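You operate a simulated robot arm through the tools that you are given. There is no shell and no other tool.

Carry out the task below with a simulated robot arm. There is one attempt and no reset: what you move stays moved.

Task
Find the leaking coupling by the flow meter and pull its wing nut tight.
Fine: open the blue rail lever, shut one coupling at a time, and turn only the leaking one's nut, with its gauge at zero, under 0.1 bar. All three levers and the blue one end open, the meter at 0.

The check looks at the end state, three seconds after you hand in, the way a careful person would. Anything else that was tipped, shoved, dropped, spilled or broken makes it a failure.

Robot
A 6-joint arm with a two-finger gripper, fixed in place. Base frame: the origin is on the floor under the middle of its stand, x ahead of it, y to its left, z up. Readings come in mm, rad, newtons and seconds.
It reaches about 1572 mm from its shoulder. Its first joint turns from -2.897 to 2.897 rad. Payload 2.45 kg.
Tool frame: the origin (TCP) lies between the finger pads and is the grasp point; the fingertips stand 20 mm ahead of it; z points along the fingers, y is the line along which they close. The gripper opens to 140 mm; its body begins 168 mm behind the TCP.
Orientation is that of the tool frame in the base frame, as [roll, pitch, yaw] about the fixed x, y, z axes, in that order (R = Rz(yaw) Ry(pitch) Rx(roll)). With the fingers straight down and closing along the base's y, the tool's x points along the base's -x, its y along +y and its z along -z.

Tools
- The arm moves only by the tool apply_moves. Its argument "motion" is a list that holds one entry, the list of rows, each a list of 7 numbers: the opening, from 0 (shut) to 1 (fully open), then the shift along the tool's x, y, z in units of 50 mm (1.0 is 50 mm), then the turn, a rotation vector about the tool's x, y, z in units of 4 degrees (1.0 is 4 degrees). In form: [[[jaw, x, y, z, rx, ry, rz], ...]]. A call has 1 to 20 rows; each row shifts and turns the commanded pose from where the row before left it, along the tool's axes as they then stand. A call with a number of a shift or a turn outside -1 to 1 is refused whole. Each row takes 0.2 s and may step no farther than 50 mm and 0.15 rad from the row before; otherwise, or with a gripper value out of range, the whole call is refused. Where a pose cannot be reached the arm comes as near as it can. A force on the tool above 90 N (or 10 N above the force at the start of the call, whichever is more), or a blocked arm, ends the call early, and 0.2 s more pass. Each finger travels about 45 mm/s and halts on what it meets, pressing with about 27 N; the grip force reading is that of the motor and also rises with nothing between the fingers. The clock runs only during rows and for 0.2 s after the last one: add rows that do not move to give the fingers time. It gives the time, the measured TCP pose, the force on the tool (base axes), the opening and the grip force at its end, in the units of the frame above (readings bear some noise), with the torque about the TCP (base axes, N m) and any sound that the robot's microphone picked up.
- Cameras (640 x 400 px; columns grow to the right, rows downward): "scene" is fixed at [57.7, -642.5, 1683.1]; the picture's right is [0.63, -0.77, 0.00], its down [-0.29, -0.24, -0.92] and it looks along [0.71, 0.59, -0.38] (base axes); focal length 321 px, centre (320, 200). "wrist" rides on the gripper at [78, 11, -209] in the tool frame; the picture's right is [-0.14, 0.99, 0.00], its down [-0.92, -0.13, -0.37] and it looks along [-0.36, -0.05, 0.93] (tool axes); focal length 280 px, centre (320, 200). There is no depth. A picture from a camera that has moved, and an enlarged one, comes with that camera's place and axes in the base frame and with its lens. The place of the scene camera against the robot may be out by one fixed shift of up to 18 mm in any direction.
- snapshot(camera): a new picture of that camera. The clock stands still meanwhile.
- close_up(camera, box): a new picture of the part [left, top, right, bottom] of that camera's present view, enlarged. The clock stands still meanwhile.
- finish_job(): hands the job in; it is judged then, once.

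Nothing tells you positions but the pictures and the camera data. Unless the task says otherwise, let go and move clear before handing in.

The tools are called after "Call:" as name(argument=value, ...) on one line, values as JSON. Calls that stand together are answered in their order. apply_moves: Moves the arm, as the interface text tells. Its arguments: {"type":"object","properties":{"motion":{"type":"array"}},"required":["motion"]} The other tools are called the same way: snapshot (camera) takes a picture; close_up (camera, box) takes an enlarged picture of a part of a camera's view; finish_job () hands the job in.

At the start:

```text
time: 0.0
tcp_pos: [564.3, -46.9, 1427.5]
orientation: [-3.14, 0.002, 3.137]
force: [-0.4, 0.6, 0.8]
ft_torque: [-0.01, 0.02, -0.02]
width: 140.0
grasp_force: 0.1
```

scene: 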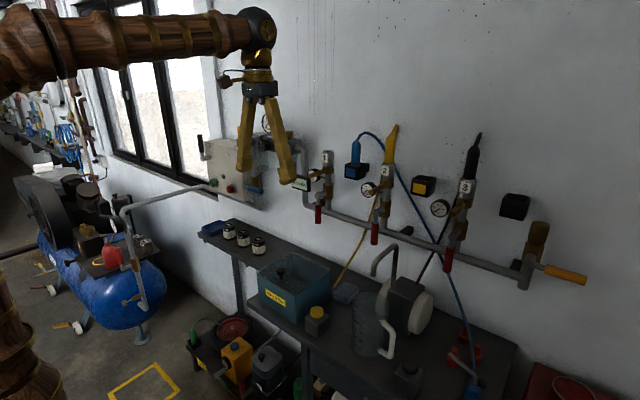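
wrist: 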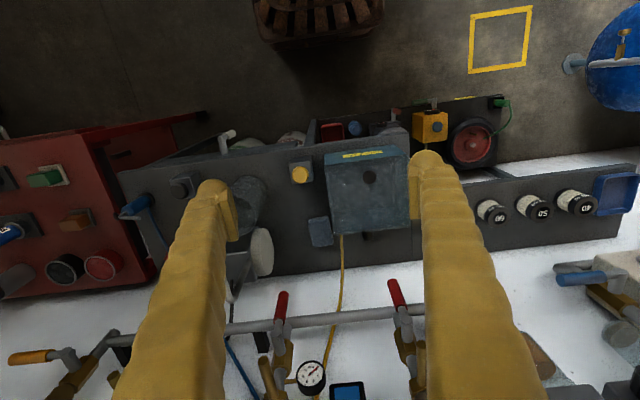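

I see a wall rail with three couplings (numbered 1 to 3), each with a red lever, a gauge and a hose, plus an orange lever at the far end and something blue near the left box. I'll enlarge the views before moving anything.

Call:
close_up(camera="scene", box=[280, 110, 440, 250])

Call:
close_up(camera="scene", box=[400, 120, 600, 300])

Call:
close_up(camera="scene", box=[180, 100, 340, 240])

Call:
close_up(camera="wrist", box=[220, 240, 480, 400])

```text
2.86 times, centred on (360, 180) of scene
camera zoom: at [57.7, -642.5, 1683.1], right [0.63, -0.77, 0.0], down [-0.29, -0.24, -0.92], along [0.71, 0.59, -0.38], focal length 917 px, centre (206, 257)
```

zoom: 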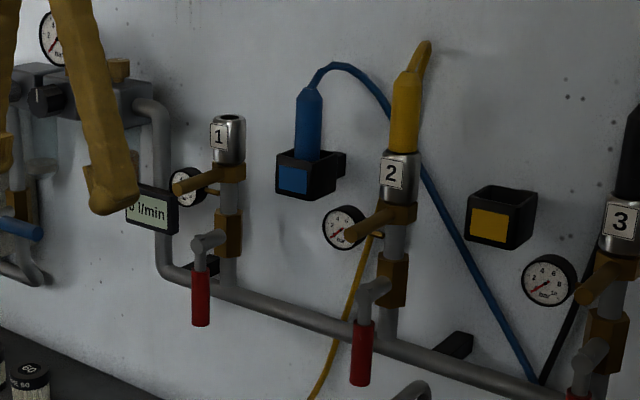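

```text
2.22 times, centred on (500, 210) of scene
camera zoom: at [57.7, -642.5, 1683.1], right [0.63, -0.77, 0.0], down [-0.29, -0.24, -0.92], along [0.71, 0.59, -0.38], focal length 713 px, centre (-80, 178)
```

zoom: 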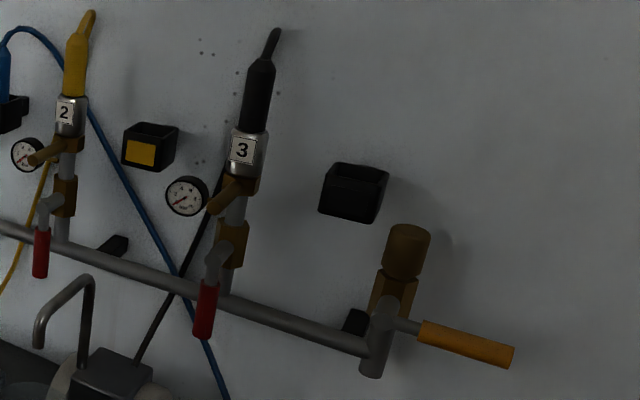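

```text
2.86 times, centred on (260, 170) of scene
camera zoom: at [57.7, -642.5, 1683.1], right [0.63, -0.77, 0.0], down [-0.29, -0.24, -0.92], along [0.71, 0.59, -0.38], focal length 917 px, centre (491, 286)
```

zoom: 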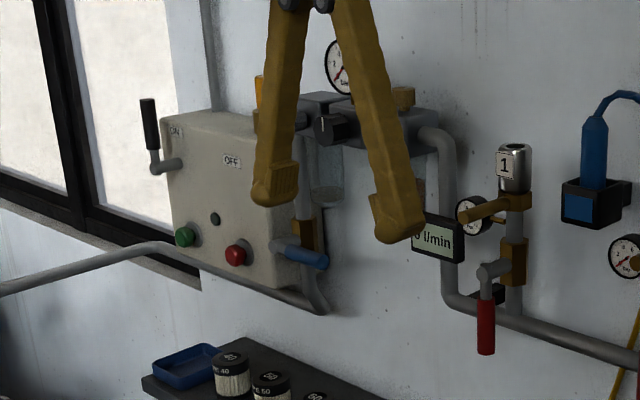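

```text
2.46 times, centred on (350, 320) of wrist
camera zoom: at [485.8, -34.1, 1637.0], right [0.14, 0.99, 0.0], down [0.92, -0.13, 0.37], along [0.37, -0.05, -0.93], focal length 690 px, centre (246, -95)
```

zoom: 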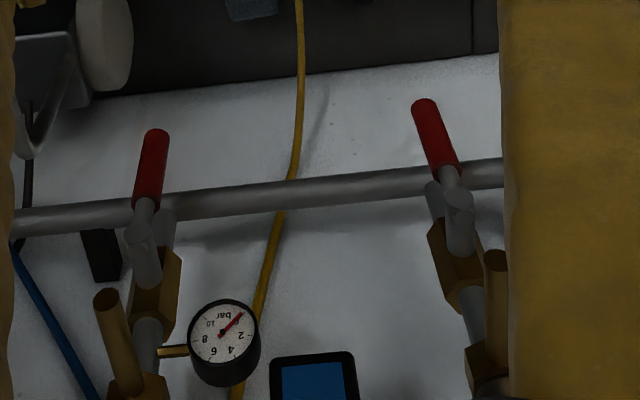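

The wall looks perpendicular to x, with the rail running along y and red lever 2's tip near (906, -176, 1120). The blue lever by the box is horizontal (shut), and the red levers hang down (open). I'll turn the gripper to face the wall so the wrist camera can study it.

Call:
apply_moves(motion=[[[1, 0, 0, 0, 0, -1, 0], [1, 0, 0, 0, 0, -1, 0], [1, 0, 0, 0, 0, -1, 0], [1, 0, 0, 0, 0, -1, 0], [1, 0, 0, 0, 0, -1, 0], [1, 0, 0, 0, 0, -1, 0], [1, 0, 0, 0, 0, -1, 0], [1, 0, 0, 0, 0, -1, 0], [1, 0, 0, 0, 0, -1, 0], [1, 0, 0, 0, 0, -1, 0], [1, 0, 0, 0, 0, -1, 0], [1, 0, 0, 0, 0, -1, 0], [1, 0, 0, 0, 0, -1, 0], [1, 0, 0, 0, 0, -1, 0], [1, 0, 0, 0, 0, -1, 0]]])

Call:
snapshot(camera="scene")

Call:
snapshot(camera="wrist")

```text
time: 3.2
tcp_pos: [563.4, -44.3, 1427.0]
orientation: [-3.138, 1.047, -3.14]
force: [0.0, 0.2, 0.3]
ft_torque: [-0.02, -0.01, -0.02]
width: 139.8
grasp_force: 0.0
```

```text
taken
```

scene: 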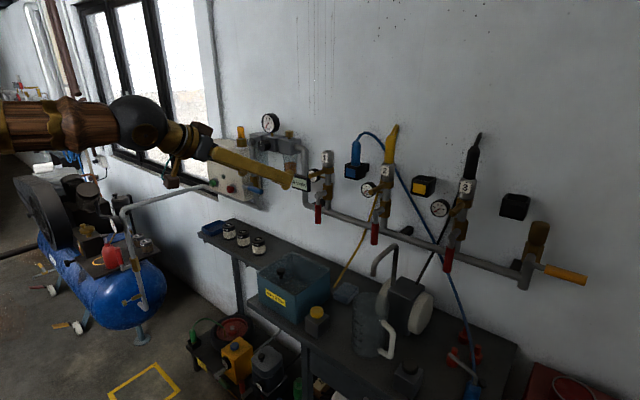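

```text
taken
camera wrist: at [344.0, -34.1, 1464.3], right [0.07, 0.99, 0.12], down [0.14, -0.13, 0.98], along [0.99, -0.05, -0.15], focal length 280 px, centre (320, 200)
```

wrist: 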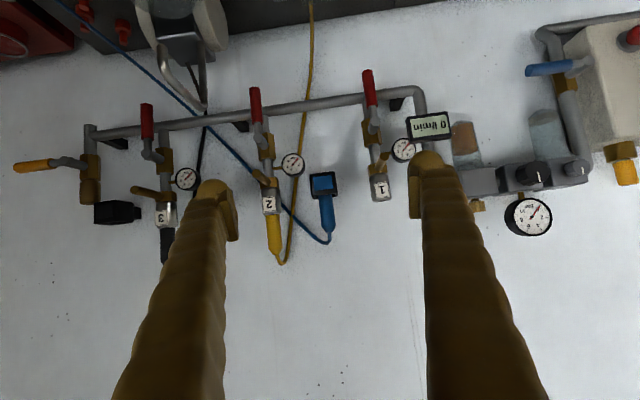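

Now I have a near frontal view (upside-down). I'll enlarge the key parts of it to read the shapes and triangulate their positions.

Call:
close_up(camera="wrist", box=[480, 0, 640, 100])

Call:
close_up(camera="wrist", box=[340, 50, 500, 150])

Call:
close_up(camera="wrist", box=[200, 70, 360, 170])

Call:
close_up(camera="wrist", box=[60, 90, 220, 190])

Call:
close_up(camera="wrist", box=[480, 100, 640, 200])

Call:
close_up(camera="wrist", box=[340, 110, 500, 210])

```text
4.00 times, centred on (560, 50) of wrist
camera zoom: at [344.0, -34.1, 1464.3], right [0.07, 0.99, 0.12], down [0.14, -0.13, 0.98], along [0.99, -0.05, -0.15], focal length 1122 px, centre (-640, 800)
```

zoom: 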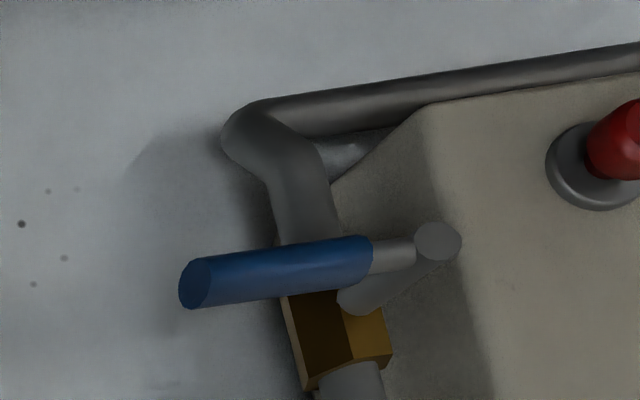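

```text
4.00 times, centred on (420, 100) of wrist
camera zoom: at [344.0, -34.1, 1464.3], right [0.07, 0.99, 0.12], down [0.14, -0.13, 0.98], along [0.99, -0.05, -0.15], focal length 1122 px, centre (-80, 600)
```

zoom: 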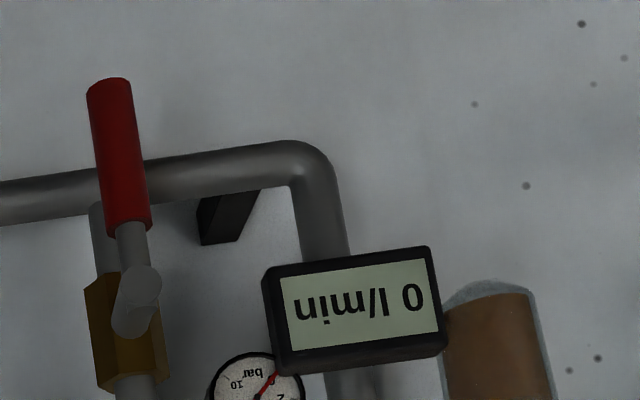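

```text
4.00 times, centred on (280, 120) of wrist
camera zoom: at [344.0, -34.1, 1464.3], right [0.07, 0.99, 0.12], down [0.14, -0.13, 0.98], along [0.99, -0.05, -0.15], focal length 1122 px, centre (480, 520)
```

zoom: 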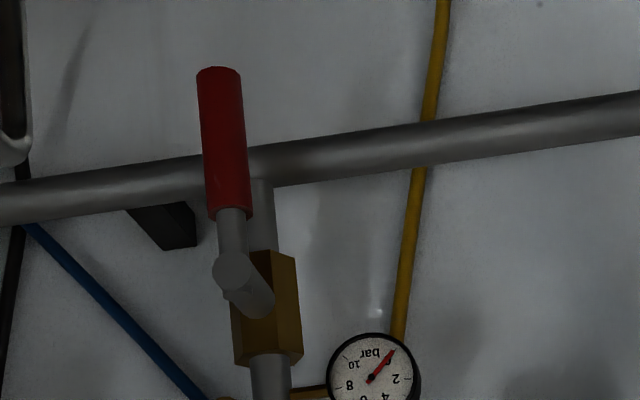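

```text
4.00 times, centred on (140, 140) of wrist
camera zoom: at [344.0, -34.1, 1464.3], right [0.07, 0.99, 0.12], down [0.14, -0.13, 0.98], along [0.99, -0.05, -0.15], focal length 1122 px, centre (1040, 440)
```

zoom: 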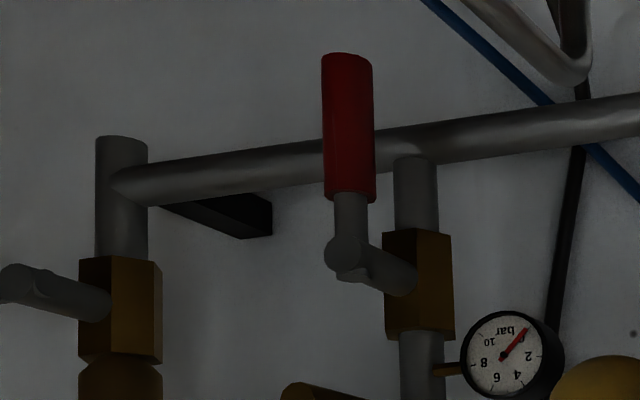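

```text
4.00 times, centred on (560, 150) of wrist
camera zoom: at [344.0, -34.1, 1464.3], right [0.07, 0.99, 0.12], down [0.14, -0.13, 0.98], along [0.99, -0.05, -0.15], focal length 1122 px, centre (-640, 400)
```

zoom: 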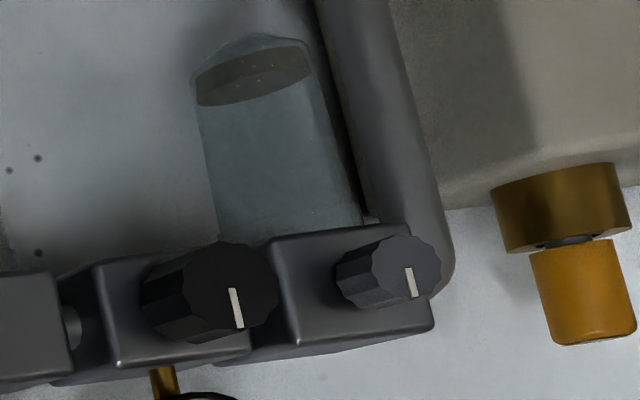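

```text
4.00 times, centred on (420, 160) of wrist
camera zoom: at [344.0, -34.1, 1464.3], right [0.07, 0.99, 0.12], down [0.14, -0.13, 0.98], along [0.99, -0.05, -0.15], focal length 1122 px, centre (-80, 360)
```

zoom: 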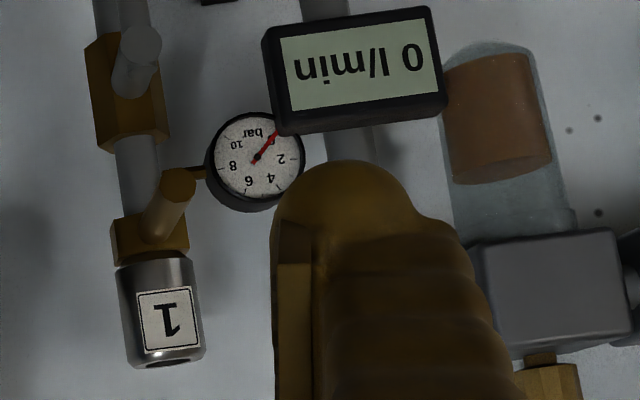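

The red handles hang at about x≈918, with lever 1 at y≈79, lever 2 at y≈-178 and lever 3 at y≈-430. Their pivots are at z≈1224. The blue handle points to -y from a pivot near (938, 548, 1147). Next I'll level the gripper, close it and move in front of the blue lever to look closer.

Call:
apply_moves(motion=[[[1, 0, 0, 0, 0, -1, 0], [1, 0, 0, 0, 0, -1, 0], [1, 0, 0, 0, 0, -1, 0], [1, 0, 0, 0, 0, -1, 0], [0.5, 0, 0, 0, 0, -1, 0], [0, 0, 0, 0, 0, -1, 0], [0, 0, 0, 0, 0, -1, 0], [0, 0, 0, 0, 0, -0.5, 0], [0, 0.32, 0.8, 0.25, 0, 0, 0], [0, 0.32, 0.8, 0.25, 0, 0, 0], [0, 0.32, 0.8, 0.25, 0, 0, 0], [0, 0.32, 0.8, 0.25, 0, 0, 0], [0, 0.32, 0.8, 0.25, 0, 0, 0], [0, 0.32, 0.8, 0.25, 0, 0, 0], [0, 0.32, 0.8, 0.25, 0, 0, 0], [0, 0.32, 0.8, 0.25, 0, 0, 0], [0, 0.32, 0.8, 0.25, 0, 0, 0], [0, 0, 0, 0, 0, 0, 0]]])

Call:
snapshot(camera="wrist")

Call:
snapshot(camera="scene")

```text
time: 7.0
tcp_pos: [603.9, 45.8, 1294.0]
orientation: [3.011, 1.34, 3.128]
force: [0.6, 0.1, 0.0]
ft_torque: [0.03, 0.02, -0.01]
width: 0.0
grasp_force: 27.3
out of reach, approached as far as the arm can: row 5, 7, 10, 11, 12, 13, 14, 15, 16, 17
```

```text
taken
camera wrist: at [383.1, 32.7, 1265.9], right [-0.08, 0.98, 0.16], down [-0.13, -0.17, 0.98], along [0.99, 0.06, 0.14], focal length 280 px, centre (320, 200)
```

wrist: 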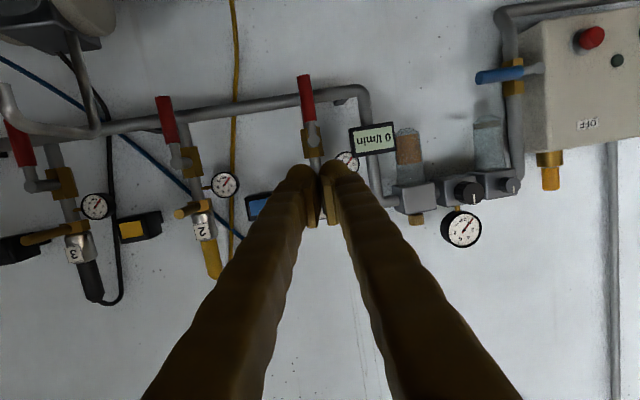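

```text
taken
```

scene: 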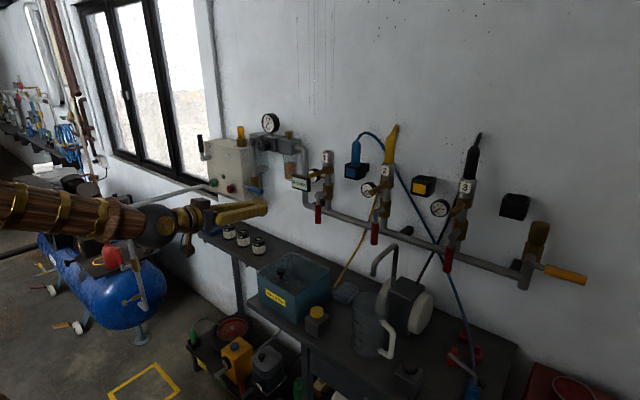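

The folded arm couldn't reach that pose so close to its base. I'll hold for a moment to see whether the commanded pose now matches the measured one.

Call:
apply_moves(motion=[[[0, 0, 0, 0.2, 0, 0, 0]]])

```text
time: 7.4
tcp_pos: [614.0, 39.6, 1292.9]
orientation: [3.026, 1.345, 3.133]
force: [0.7, 0.4, -0.3]
ft_torque: [-0.01, 0.0, 0.01]
width: 0.0
grasp_force: 27.5
out of reach, approached as far as the arm can: row 1
```

Call:
apply_moves(motion=[[[0, 0, 0, 0.5, 0, 0, 0], [0, 0, 0, 0.5, 0, 0, 0], [0, 0, 0, 0.5, 0, 0, 0], [0, 0, 0, 0.5, 0, 0, 0], [0, 0, 0, 0.5, 0, 0, 0], [0, 0, 0, 0.5, 0, 0, 0]]])

Call:
snapshot(camera="scene")

```text
time: 8.8
tcp_pos: [757.2, 29.3, 1266.3]
orientation: [3.02, 1.346, 3.129]
force: [0.6, -0.7, 0.4]
ft_torque: [0.02, 0.0, -0.03]
width: 0.1
grasp_force: 27.0
out of reach, approached as far as the arm can: row 1, 2, 4, 5, 6
```

```text
taken
```

scene: 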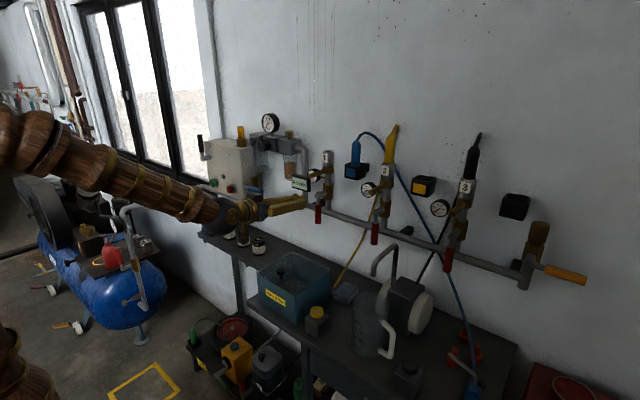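

The arm advanced but keeps flagging reach limits, possibly because the wrist is near alignment with the forearm. I'll test a small pitch change here, where it's clear of everything.

Call:
apply_moves(motion=[[[0, 0, 0, 0, 0, -1, 0], [0, 0, 0, 0, 0, -1, 0], [0, 0, 0, 0, 0, -1, 0], [0, 0, 0, 0, 0, 0, 0]]])

```text
time: 9.8
tcp_pos: [755.4, -3.7, 1273.7]
orientation: [2.1, 1.542, 2.207]
force: [1.0, 0.6, -0.2]
ft_torque: [-0.03, 0.01, 0.01]
width: 0.0
grasp_force: 26.6
out of reach, approached as far as the arm can: row 1, 2, 3
```

Call:
snapshot(camera="scene")

Call:
snapshot(camera="wrist")

```text
taken
```

scene: 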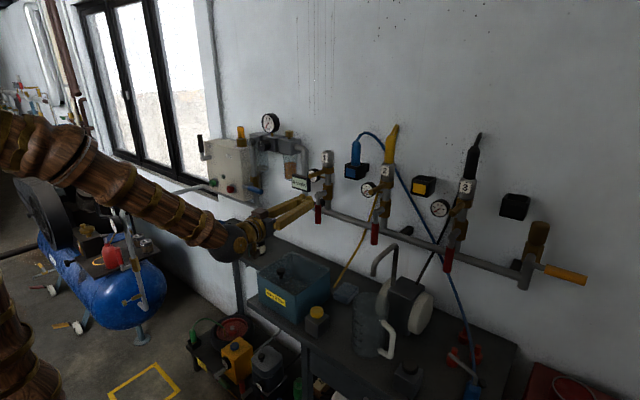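

```text
taken
camera wrist: at [545.7, -13.5, 1198.8], right [-0.1, 0.98, 0.16], down [-0.34, -0.19, 0.92], along [0.94, 0.04, 0.35], focal length 280 px, centre (320, 200)
```

wrist: 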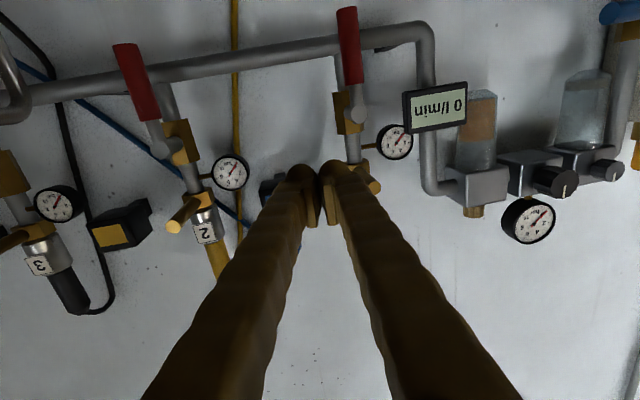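

The wrist now bends the other way, past alignment with the forearm. I'll correct the 6° yaw and check whether moves are followed here.

Call:
apply_moves(motion=[[[0, 0, 0, 0, 0.75, 0, 0], [0, 0, 0, 0, 0.75, 0, 0], [0, 0, 0, 0, 0, 0, 0]]])

```text
time: 10.6
tcp_pos: [755.6, -2.9, 1273.2]
orientation: [2.113, 1.54, 2.22]
force: [0.1, -0.4, 0.6]
ft_torque: [0.02, -0.02, 0.0]
width: 0.1
grasp_force: 26.9
out of reach, approached as far as the arm can: row 1, 2
```

Call:
apply_moves(motion=[[[0, 0, 0, 0, -0.75, 0, 0], [0, 0, 0, 0, 0, 0, 0]]])

Call:
apply_moves(motion=[[[0, 0, 0, 0, 0, 0, 1], [0, 0, 0, 0, 0, 0, 1], [0, 0, 0, 0, 0, 0, 0]]])

Call:
apply_moves(motion=[[[0, 0, 0.5, 0, 0, 0, 0], [0, 0, 0.5, 0, 0, 0, 0], [0, 0, 0, 0, 0, 0, 0]]])

```text
time: 11.2
tcp_pos: [756.5, -3.5, 1273.9]
orientation: [2.057, 1.543, 2.219]
force: [0.1, -1.1, -0.3]
ft_torque: [0.01, -0.03, 0.02]
width: 0.1
grasp_force: 27.4
```

```text
time: 12.0
tcp_pos: [755.7, -5.4, 1272.6]
orientation: [1.652, 1.405, 1.813]
force: [0.2, 0.3, 0.5]
ft_torque: [0.03, 0.01, -0.01]
width: 0.0
grasp_force: 26.4
```

```text
time: 12.8
tcp_pos: [747.9, 45.1, 1281.7]
orientation: [1.669, 1.404, 1.838]
force: [-0.6, -0.4, 1.1]
ft_torque: [-0.03, 0.01, -0.01]
width: 0.0
grasp_force: 27.1
```

The wrist joint seems to be limited when the tool has to flip past the forearm direction at near zero relative yaw. I'll pitch the tool back down, move across to the blue lever, and then pitch up there, where the relative yaw is large.

Call:
apply_moves(motion=[[[0, 0, 0, 0, 0, 0, -1], [0, 0, 0, 0, 0, 0, -1], [0, 0, 0, 0, 0, 1, 0], [0, 0, 0, 0, 0, 1, 0], [0, 0, 0, 0, 0, 1, 0], [0, 0, 0, 0, 0, 1, 0], [0, 0, 0, 0, 0, 1, 0], [0, 0, 0, 0, 0, 1, 0], [0, 0, 0, 0, 0, 1, 0], [0, 0, 0, 0, 0, 1, 0], [0, 0, 0, 0, 0, 1, 0], [0, 0, 0, 0, 0, 1, 0], [0, 0, 0, 0, 0, 0, 0]]])

```text
time: 15.6
tcp_pos: [747.7, 60.0, 1281.1]
orientation: [3.049, 1.031, -3.017]
force: [-0.9, -0.6, 1.0]
ft_torque: [0.02, -0.01, 0.0]
width: 0.0
grasp_force: 26.7
out of reach, approached as far as the arm can: row 9, 11
```

Call:
apply_moves(motion=[[[0, 0, 0, 0, 0.71, -0.04, 0.43], [0, 0, 0, 0, 0.71, -0.04, 0.43], [0, 0, 0, 0, 0.71, -0.04, 0.43], [0, 0, 0, 0, 0.71, -0.04, 0.43], [0, 0, 0, 0, 0, 0, 0]]])

```text
time: 16.8
tcp_pos: [743.5, 56.3, 1272.9]
orientation: [3.067, 0.981, -3.13]
force: [0.2, 0.2, 1.4]
ft_torque: [-0.03, 0.05, 0.0]
width: 0.2
grasp_force: 27.0
out of reach, approached as far as the arm can: row 2, 4
```

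Call:
apply_moves(motion=[[[0, 0, 0.9, 0.08, 0, 0, 0], [0, 0, 0.9, 0.08, 0, 0, 0], [0, 0, 0.9, 0.08, 0, 0, 0], [0, 0, 0.9, 0.08, 0, 0, 0], [0, 0, 0, 0, 0, 0, 0]]])

Call:
snapshot(camera="scene")

```text
time: 18.0
tcp_pos: [742.3, 237.8, 1270.1]
orientation: [3.069, 0.981, -3.13]
force: [-0.4, -0.3, -0.4]
ft_torque: [0.03, 0.06, 0.0]
width: 0.0
grasp_force: 26.9
```

```text
taken
```

scene: 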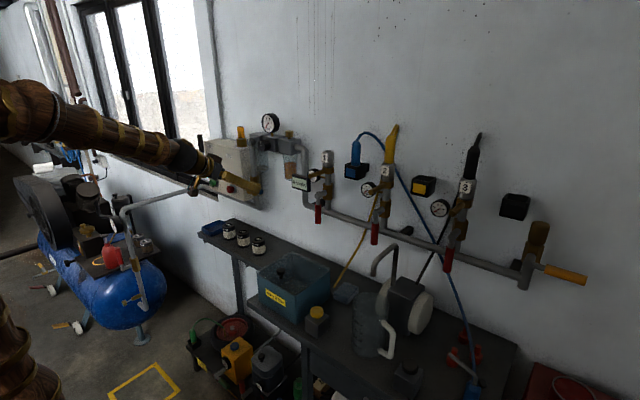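

Lateral moves are followed well when pitched down. I'll continue to y≈440 and then pitch up towards horizontal.

Call:
apply_moves(motion=[[[0, 0, 0.9, 0.08, 0, 0, 0], [0, 0, 0.9, 0.08, 0, 0, 0], [0, 0, 0.9, 0.08, 0, 0, 0], [0, 0, 0.9, 0.08, 0, 0, 0], [0, 0, 0.4, 0.04, 0, 0, 0], [0, 0, 0, 0, 0, -1, 0], [0, 0, 0, 0, 0, -1, 0], [0, 0, 0, 0, 0, -1, 0], [0, 0, 0, 0, 0, -1, 0], [0, 0, 0, 0, 0, 0, 0]]])

Call:
snapshot(camera="wrist")

```text
time: 20.2
tcp_pos: [743.7, 438.4, 1270.0]
orientation: [3.007, 1.26, 3.085]
force: [-0.8, 0.8, 0.0]
ft_torque: [0.01, 0.02, -0.01]
width: 0.2
grasp_force: 26.8
```

```text
taken
camera wrist: at [520.4, 433.7, 1259.4], right [-0.03, 0.98, 0.17], down [-0.06, -0.17, 0.98], along [1.0, 0.02, 0.06], focal length 280 px, centre (320, 200)
```

wrist: 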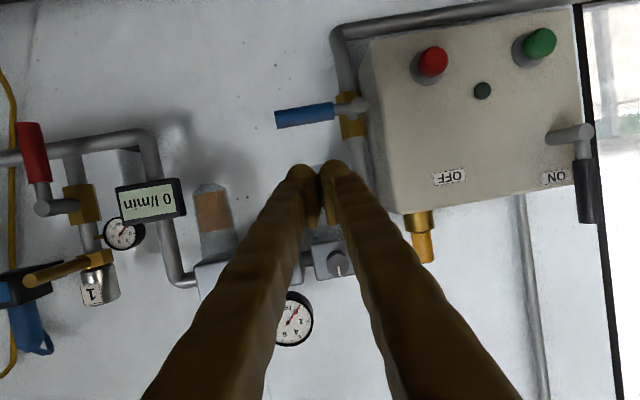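

Now I'm in front of the blue lever with no reach complaints. I'll enlarge it to compute its exact position.

Call:
close_up(camera="wrist", box=[240, 50, 400, 150])

Call:
close_up(camera="scene", box=[180, 110, 340, 210])

```text
4.00 times, centred on (320, 100) of wrist
camera zoom: at [520.4, 433.7, 1259.4], right [-0.03, 0.98, 0.17], down [-0.06, -0.17, 0.98], along [1.0, 0.02, 0.06], focal length 1122 px, centre (320, 600)
```

zoom: 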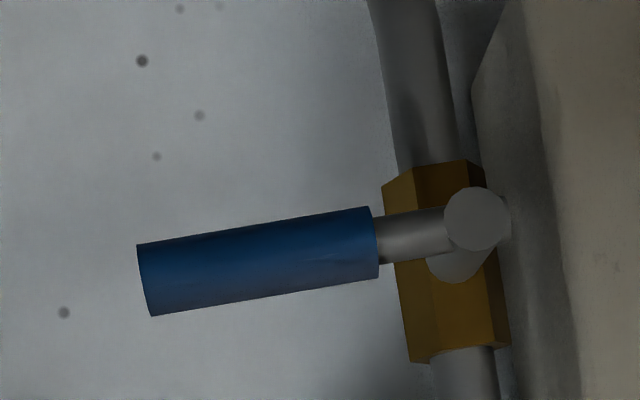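

```text
4.00 times, centred on (260, 160) of scene
camera zoom: at [57.7, -642.5, 1683.1], right [0.63, -0.77, 0.0], down [-0.29, -0.24, -0.92], along [0.71, 0.59, -0.38], focal length 1284 px, centre (560, 360)
```

zoom: 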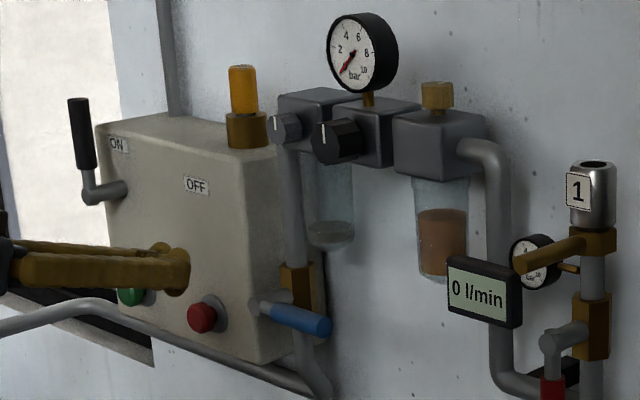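

The blue lever's pivot is near (915, 515, 1165) and its grip spans y≈400–481. The box front is at x≈918 from y≥541. Next I'll level the tool fully here.

Call:
apply_moves(motion=[[[0, 0, 0, 0, 0.234, -0.878, -0.112], [0, 0, 0, 0, 0.234, -0.878, -0.112], [0, 0, 0, 0, 0.234, -0.878, -0.112], [0, 0, 0, 0, 0.234, -0.878, -0.112], [0, 0, 0, 0, 0.234, -0.878, -0.112], [0, 0, 0, 0, 0, 0, 0]]])

```text
time: 21.6
tcp_pos: [743.4, 437.7, 1269.4]
orientation: [-1.823, 1.559, -1.826]
force: [0.4, -0.1, 0.6]
ft_torque: [0.03, 0.0, 0.01]
width: 0.1
grasp_force: 27.4
```

Call:
apply_moves(motion=[[[0, 0.38, -0.087, 0.78, 0, 0, 0], [0, 0.38, -0.087, 0.78, 0, 0, 0], [0, 0.38, -0.087, 0.78, 0, 0, 0], [0, 0, 0, 0, 0, 0, 0]]])

Call:
snapshot(camera="wrist")

Call:
close_up(camera="scene", box=[180, 110, 340, 210])

```text
time: 22.6
tcp_pos: [862.2, 424.6, 1209.9]
orientation: [-1.865, 1.56, -1.866]
force: [0.9, 0.4, 0.6]
ft_torque: [-0.03, -0.01, -0.01]
width: 0.0
grasp_force: 27.3
```

```text
taken
camera wrist: at [652.9, 436.6, 1133.8], right [0.0, 0.99, 0.13], down [-0.37, -0.12, 0.92], along [0.93, -0.05, 0.36], focal length 280 px, centre (320, 200)
```

wrist: 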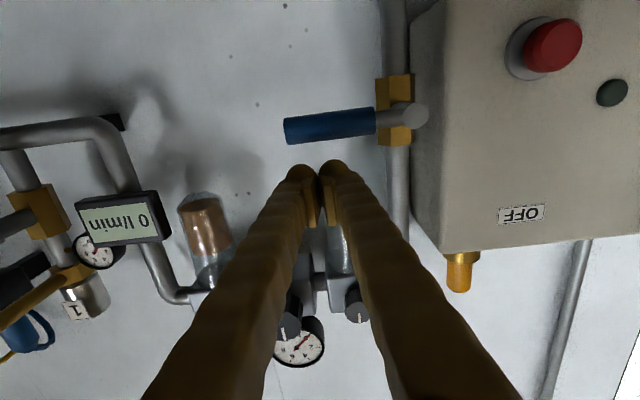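

```text
4.00 times, centred on (260, 160) of scene
camera zoom: at [57.7, -642.5, 1683.1], right [0.63, -0.77, 0.0], down [-0.29, -0.24, -0.92], along [0.71, 0.59, -0.38], focal length 1284 px, centre (560, 360)
```

zoom: 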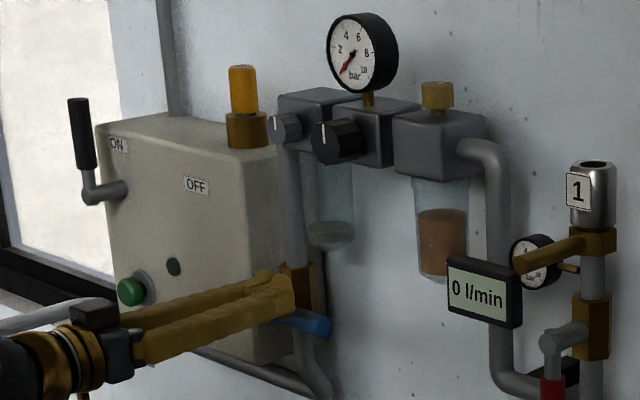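

The tool is level and sits just above and in front of the blue handle. I'll move in above it (fingertips at x≈928), then sweep down in an arc about the pivot to turn it from horizontal to hanging down.

Call:
apply_moves(motion=[[[0, 0, -0.13, 0.46, 0, 0, 0], [0, 0, -0.12, 0.46, 0, 0, 0], [0, 0.1, 0, 0, 0, 0, 0], [0, 0.1, 0, 0, 0, 0, 0], [0, 0.264, -0.019, 0, 0, 0, 0], [0, 0.264, 0.026, 0, 0, 0, 0], [0, 0, 0, 0, 0, 0, 0]]])

Call:
snapshot(camera="wrist")

```text
time: 24.2
tcp_pos: [907.7, 412.7, 1176.0]
orientation: [-1.876, 1.558, -1.879]
force: [-0.4, -0.3, 0.0]
ft_torque: [0.0, 0.0, -0.04]
width: 0.1
grasp_force: 26.9
```

```text
taken
camera wrist: at [698.3, 423.0, 1098.4], right [0.0, 0.99, 0.13], down [-0.37, -0.12, 0.92], along [0.93, -0.05, 0.36], focal length 280 px, centre (320, 200)
```

wrist: 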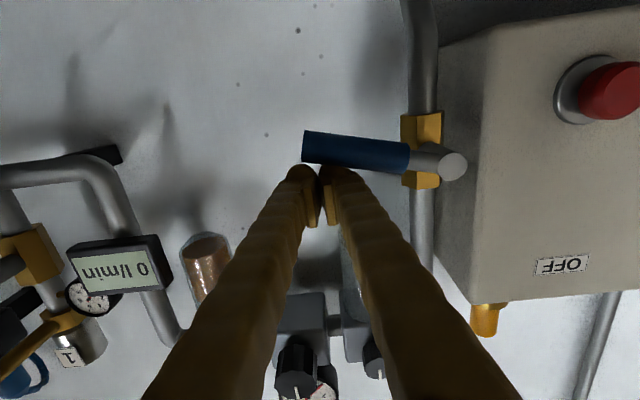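

The handle is already turning down with little resistance, so the direction is right. I'll continue the arc to the bottom.

Call:
apply_moves(motion=[[[0, 0.254, 0.073, 0, 0, 0, 0], [0, 0.238, 0.116, 0, 0, 0, 0], [0, 0.214, 0.156, 0, 0, 0, 0], [0, 0.186, 0.19, 0, 0, 0, 0], [0, 0.148, 0.22, 0, 0, 0, 0], [0, 0.108, 0.242, 0, 0, 0, 0], [0, 0.064, 0.256, 0, 0, 0, 0], [0, 0, 0, 0, 0, 0, 0]]])

Call:
snapshot(camera="wrist")

Call:
close_up(camera="scene", box=[180, 110, 340, 210])

```text
time: 26.0
tcp_pos: [905.9, 474.6, 1114.5]
orientation: [-1.868, 1.558, -1.872]
force: [-0.1, -0.1, 0.0]
ft_torque: [0.03, 0.0, -0.02]
width: 0.0
grasp_force: 26.5
```

```text
taken
camera wrist: at [697.2, 485.3, 1037.8], right [0.0, 0.99, 0.13], down [-0.37, -0.12, 0.92], along [0.93, -0.05, 0.36], focal length 280 px, centre (320, 200)
```

wrist: 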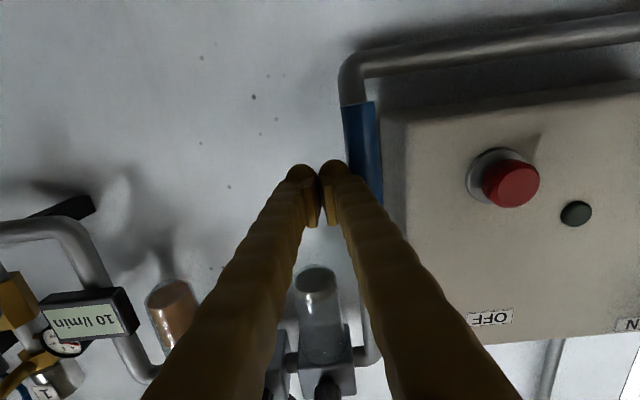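

```text
4.00 times, centred on (260, 160) of scene
camera zoom: at [57.7, -642.5, 1683.1], right [0.63, -0.77, 0.0], down [-0.29, -0.24, -0.92], along [0.71, 0.59, -0.38], focal length 1284 px, centre (560, 360)
```

zoom: 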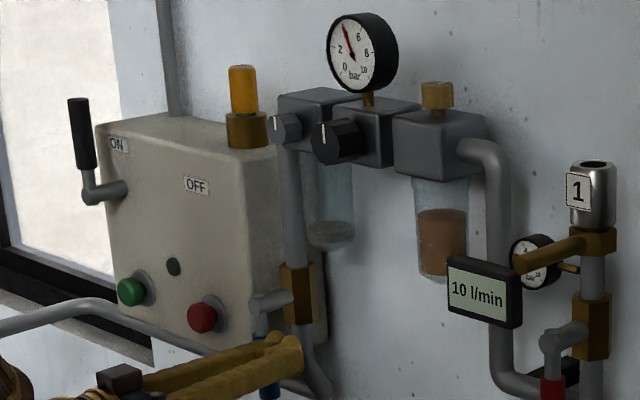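

The meter now reads 10 l/min and the main gauge shows pressure, so the blue lever is open. I'll nudge a few mm further to make sure it's fully at its stop.

Call:
apply_moves(motion=[[[0, 0, 0.1, 0, 0, 0, 0], [0, 0, 0.08, 0, 0, 0, 0], [0, 0, 0, 0, 0, 0, 0]]])

Call:
snapshot(camera="wrist")

Call:
close_up(camera="scene", box=[280, 130, 380, 230])

```text
time: 26.8
tcp_pos: [906.8, 477.4, 1114.3]
orientation: [-1.961, 1.561, -1.967]
force: [-18.0, -67.3, 2.8]
ft_torque: [0.76, -0.14, -0.02]
width: 0.0
grasp_force: 27.2
```

```text
taken
camera wrist: at [697.6, 490.6, 1037.1], right [0.01, 0.99, 0.13], down [-0.37, -0.12, 0.92], along [0.93, -0.05, 0.36], focal length 280 px, centre (320, 200)
```

wrist: 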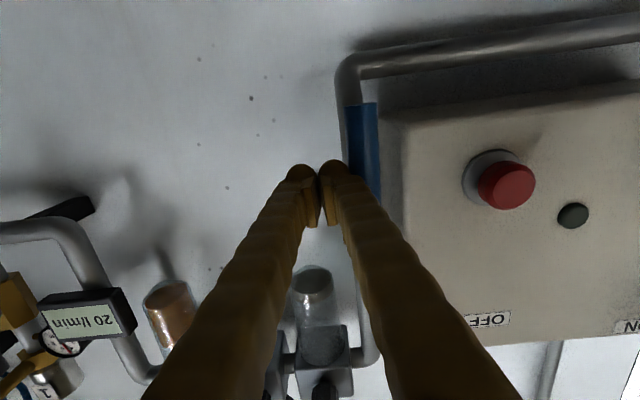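

```text
4.00 times, centred on (330, 180) of scene
camera zoom: at [57.7, -642.5, 1683.1], right [0.63, -0.77, 0.0], down [-0.29, -0.24, -0.92], along [0.71, 0.59, -0.38], focal length 1284 px, centre (280, 280)
```

zoom: 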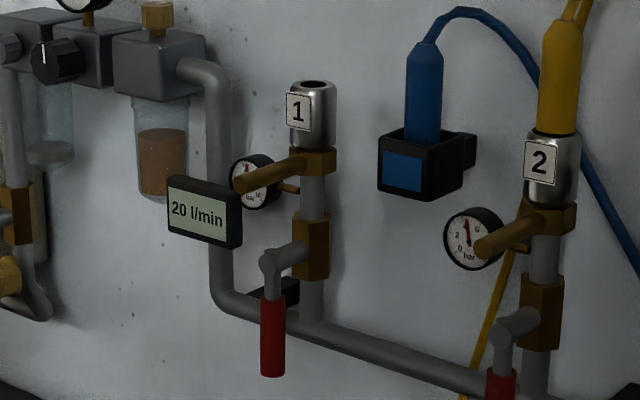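

The stop is firm at 67 N and the meter shows 20 l/min. I'll back off sideways, withdraw from the wall, and watch the meter settle.

Call:
apply_moves(motion=[[[0, 0, -0.2, 0, 0, 0, 0], [0, 0, -0.4, 0, 0, 0, 0], [0, 0, 0, -0.8, 0, 0, 0], [0, 0, 0, -0.9, 0, 0, 0], [0, 0, 0, -0.9, 0, 0, 0], [0, 0, 0, 0, 0, 0, 0]]])

Call:
snapshot(camera="wrist")

Call:
snapshot(camera="scene")

Call:
close_up(camera="scene", box=[280, 130, 380, 230])

```text
time: 28.2
tcp_pos: [777.1, 453.8, 1113.6]
orientation: [-1.872, 1.56, -1.874]
force: [-0.1, -0.1, 0.5]
ft_torque: [0.01, -0.01, -0.01]
width: 0.2
grasp_force: 27.2
```

```text
taken
camera wrist: at [566.8, 464.5, 1036.5], right [0.0, 0.99, 0.13], down [-0.37, -0.12, 0.92], along [0.93, -0.05, 0.36], focal length 280 px, centre (320, 200)
```

wrist: 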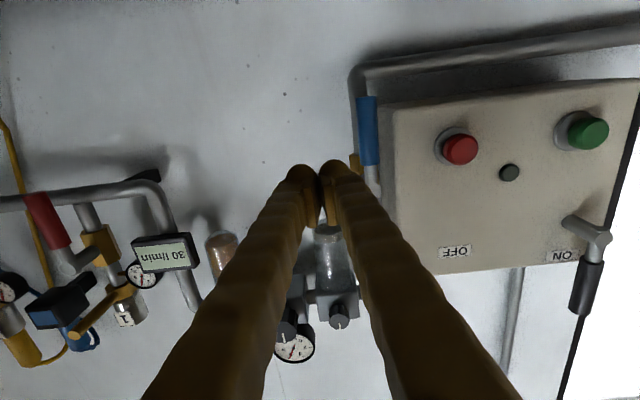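

```text
taken
```

scene: 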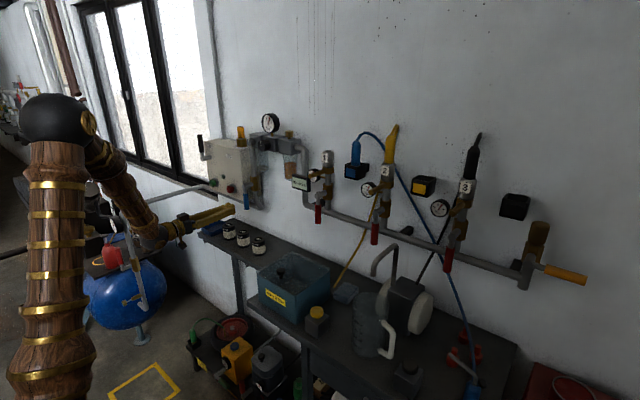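

```text
4.00 times, centred on (330, 180) of scene
camera zoom: at [57.7, -642.5, 1683.1], right [0.63, -0.77, 0.0], down [-0.29, -0.24, -0.92], along [0.71, 0.59, -0.38], focal length 1284 px, centre (280, 280)
```

zoom: 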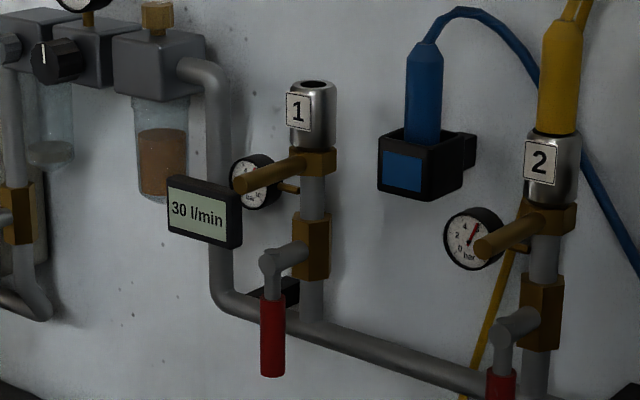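

The blue lever is open, the rail has about 6 bar, and the meter shows 30 l/min and rising. I'll move across to coupling 1, whose handle hangs at y≈73 with its pivot at z≈1227, and check the meter there.

Call:
apply_moves(motion=[[[0, -0.165, -0.815, 0.058, 0, 0, 0], [0, -0.165, -0.815, 0.058, 0, 0, 0], [0, -0.165, -0.815, 0.058, 0, 0, 0], [0, -0.165, -0.815, 0.058, 0, 0, 0], [0, -0.165, -0.815, 0.058, 0, 0, 0], [0, -0.165, -0.815, 0.058, 0, 0, 0], [0, 0, 0, 0, 0, 0, 0]]])

Call:
close_up(camera="scene", box=[280, 130, 380, 230])

Call:
snapshot(camera="wrist")

```text
time: 29.8
tcp_pos: [795.0, 207.0, 1167.7]
orientation: [-1.879, 1.557, -1.881]
force: [-0.2, -0.1, 0.6]
ft_torque: [0.01, 0.0, 0.03]
width: 0.0
grasp_force: 27.0
```

```text
4.00 times, centred on (330, 180) of scene
camera zoom: at [57.7, -642.5, 1683.1], right [0.63, -0.77, 0.0], down [-0.29, -0.24, -0.92], along [0.71, 0.59, -0.38], focal length 1284 px, centre (280, 280)
```

zoom: 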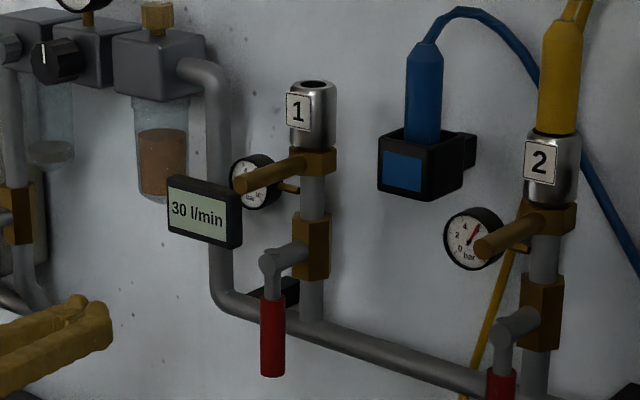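

```text
taken
camera wrist: at [585.9, 218.5, 1091.1], right [0.0, 0.99, 0.13], down [-0.37, -0.12, 0.92], along [0.93, -0.05, 0.36], focal length 280 px, centre (320, 200)
```

wrist: 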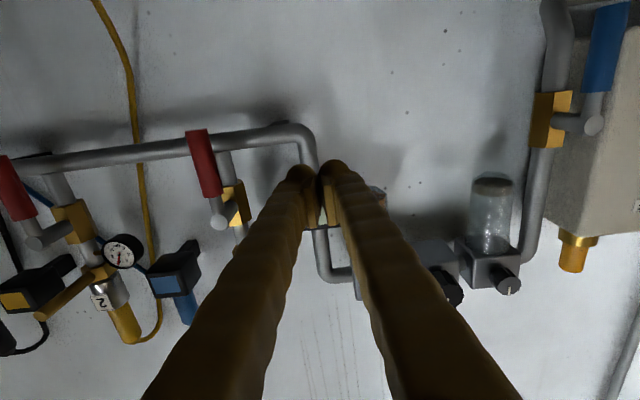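

The meter is steady at 30 l/min. I'll continue to the +y side of lever 1's handle.

Call:
apply_moves(motion=[[[0, 0.25, -0.527, 0.367, 0, 0, 0], [0, 0.25, -0.527, 0.367, 0, 0, 0], [0, 0.25, -0.527, 0.367, 0, 0, 0], [0, 0, 0, 0, 0, 0, 0]]])

Call:
snapshot(camera="wrist")

Call:
close_up(camera="scene", box=[280, 130, 380, 230])

```text
time: 30.8
tcp_pos: [847.0, 126.9, 1128.9]
orientation: [-1.861, 1.559, -1.866]
force: [0.4, -0.5, 0.0]
ft_torque: [0.0, 0.01, -0.01]
width: 0.1
grasp_force: 27.7
```

```text
taken
camera wrist: at [638.2, 138.5, 1052.6], right [0.0, 0.99, 0.13], down [-0.37, -0.12, 0.92], along [0.93, -0.05, 0.36], focal length 280 px, centre (320, 200)
```

wrist: 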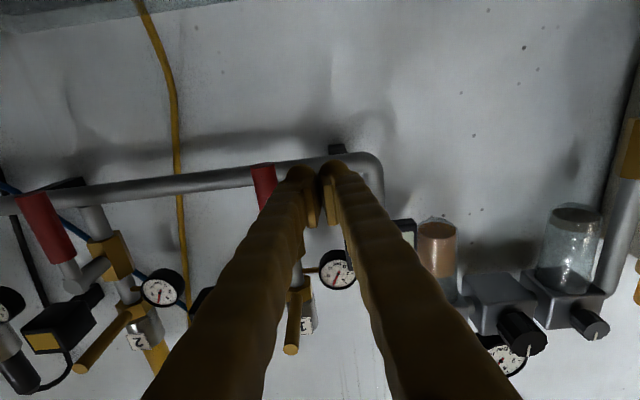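

```text
4.00 times, centred on (330, 180) of scene
camera zoom: at [57.7, -642.5, 1683.1], right [0.63, -0.77, 0.0], down [-0.29, -0.24, -0.92], along [0.71, 0.59, -0.38], focal length 1284 px, centre (280, 280)
```

zoom: 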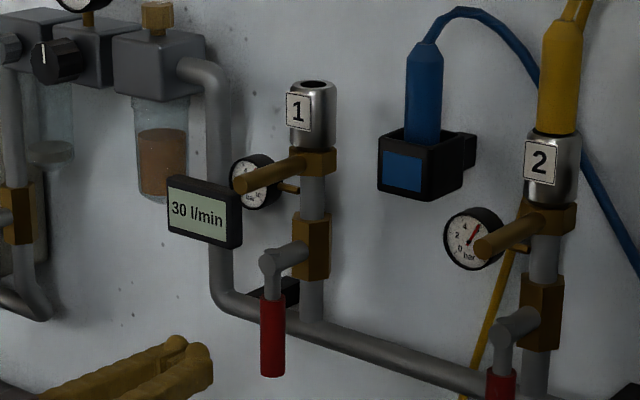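

Call:
apply_moves(motion=[[[0, 0, 0, 0.58, 0, 0, 0], [0, 0, 0, 0.58, 0, 0, 0], [0, 0, -0.26, 0, 0, 0, 0], [0, 0.018, -0.264, 0, 0, 0, 0], [0, -0.026, -0.264, 0, 0, 0, 0], [0, -0.073, -0.254, 0, 0, 0, 0], [0, 0, 0, 0, 0, 0, 0]]])

Call:
snapshot(camera="wrist")

Call:
close_up(camera="scene", box=[280, 130, 380, 230])

```text
time: 32.4
tcp_pos: [905.1, 124.5, 1127.4]
orientation: [-2.059, 1.559, -2.078]
force: [-0.8, -0.8, 0.3]
ft_torque: [0.08, -0.04, -0.01]
width: 0.0
grasp_force: 26.9
out of reach, approached as far as the arm can: row 3, 4, 5, 6
```

```text
taken
camera wrist: at [695.2, 139.2, 1051.8], right [0.02, 0.99, 0.13], down [-0.37, -0.11, 0.92], along [0.93, -0.06, 0.36], focal length 280 px, centre (320, 200)
```

wrist: 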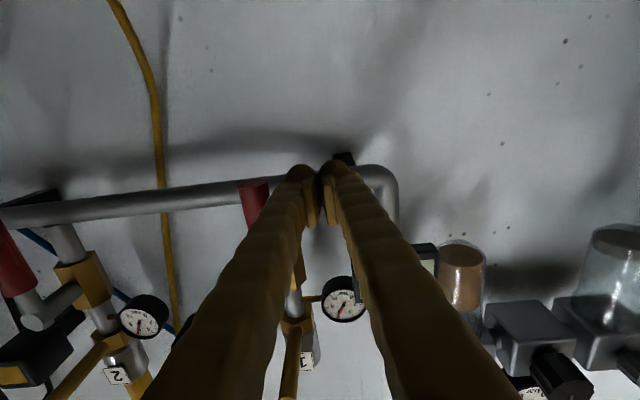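

```text
4.00 times, centred on (330, 180) of scene
camera zoom: at [57.7, -642.5, 1683.1], right [0.63, -0.77, 0.0], down [-0.29, -0.24, -0.92], along [0.71, 0.59, -0.38], focal length 1284 px, centre (280, 280)
```

zoom: 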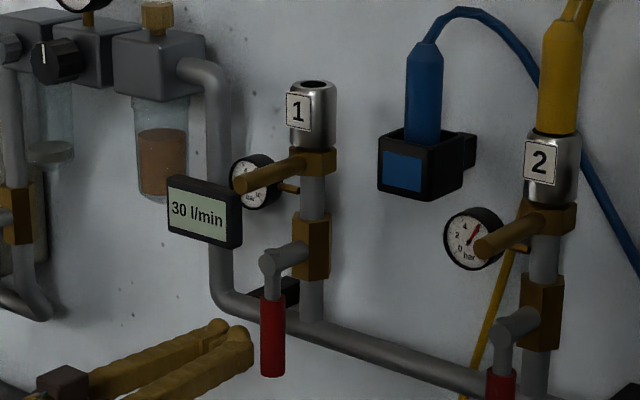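

As expected, the wrist limit is reached at yaw 0 near here. I'll yaw the tool 15° toward -y, which keeps the wrist clear of its limit, and then push the handle.

Call:
apply_moves(motion=[[[0, 0, 0, 0, 0.95, 0, 0], [0, 0, 0, 0, 0.95, 0, 0], [0, 0, 0, 0, 0.95, 0, 0], [0, 0, 0, 0, 0.95, 0, 0], [0, 0, 0, 0, 0, 0, 0]]])

Call:
snapshot(camera="wrist")

```text
time: 33.6
tcp_pos: [903.6, 123.3, 1129.1]
orientation: [-1.597, 1.558, -1.868]
force: [0.3, -0.4, 0.0]
ft_torque: [-0.01, 0.05, -0.01]
width: 0.0
grasp_force: 26.9
```

```text
taken
camera wrist: at [704.9, 190.2, 1050.0], right [0.26, 0.96, 0.13], down [-0.39, -0.02, 0.92], along [0.88, -0.29, 0.37], focal length 280 px, centre (320, 200)
```

wrist: 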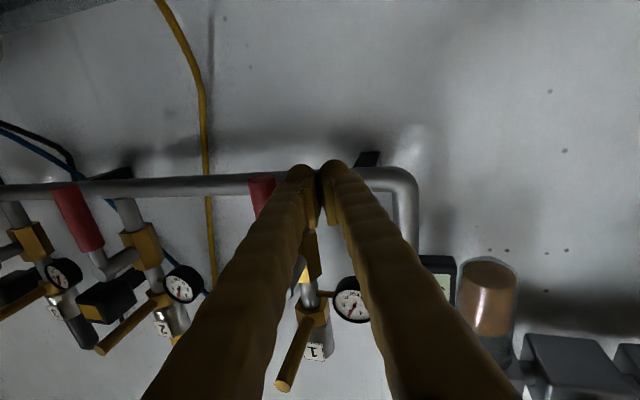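

Call:
apply_moves(motion=[[[0, 0, -0.082, 0.176, 0, 0, 0], [0, 0.018, -0.254, 0.07, 0, 0, 0], [0, -0.026, -0.254, 0.07, 0, 0, 0], [0, -0.073, -0.245, 0.068, 0, 0, 0], [0, 0, 0, 0, 0, 0, 0]]])

Call:
snapshot(camera="wrist")

Call:
close_up(camera="scene", box=[280, 130, 380, 230])

```text
time: 34.8
tcp_pos: [910.8, 79.9, 1132.7]
orientation: [-1.596, 1.559, -1.864]
force: [0.4, 0.2, 0.5]
ft_torque: [-0.04, 0.04, -0.01]
width: 0.2
grasp_force: 27.2
```

```text
taken
camera wrist: at [711.9, 145.2, 1055.0], right [0.26, 0.96, 0.13], down [-0.39, -0.02, 0.92], along [0.88, -0.29, 0.37], focal length 280 px, centre (320, 200)
```

wrist: 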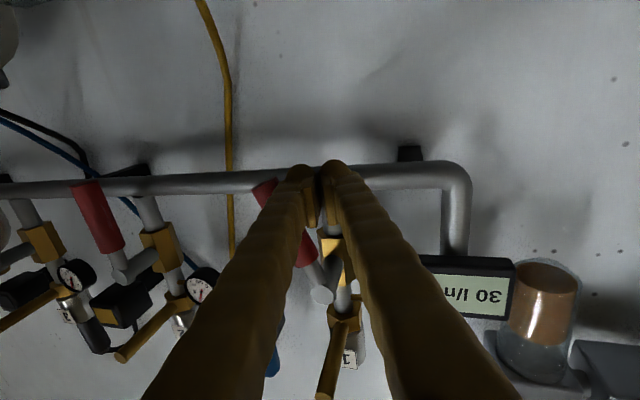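

```text
4.00 times, centred on (330, 180) of scene
camera zoom: at [57.7, -642.5, 1683.1], right [0.63, -0.77, 0.0], down [-0.29, -0.24, -0.92], along [0.71, 0.59, -0.38], focal length 1284 px, centre (280, 280)
```

zoom: 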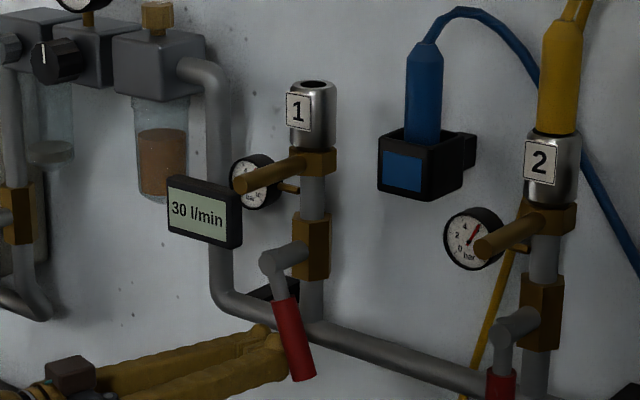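

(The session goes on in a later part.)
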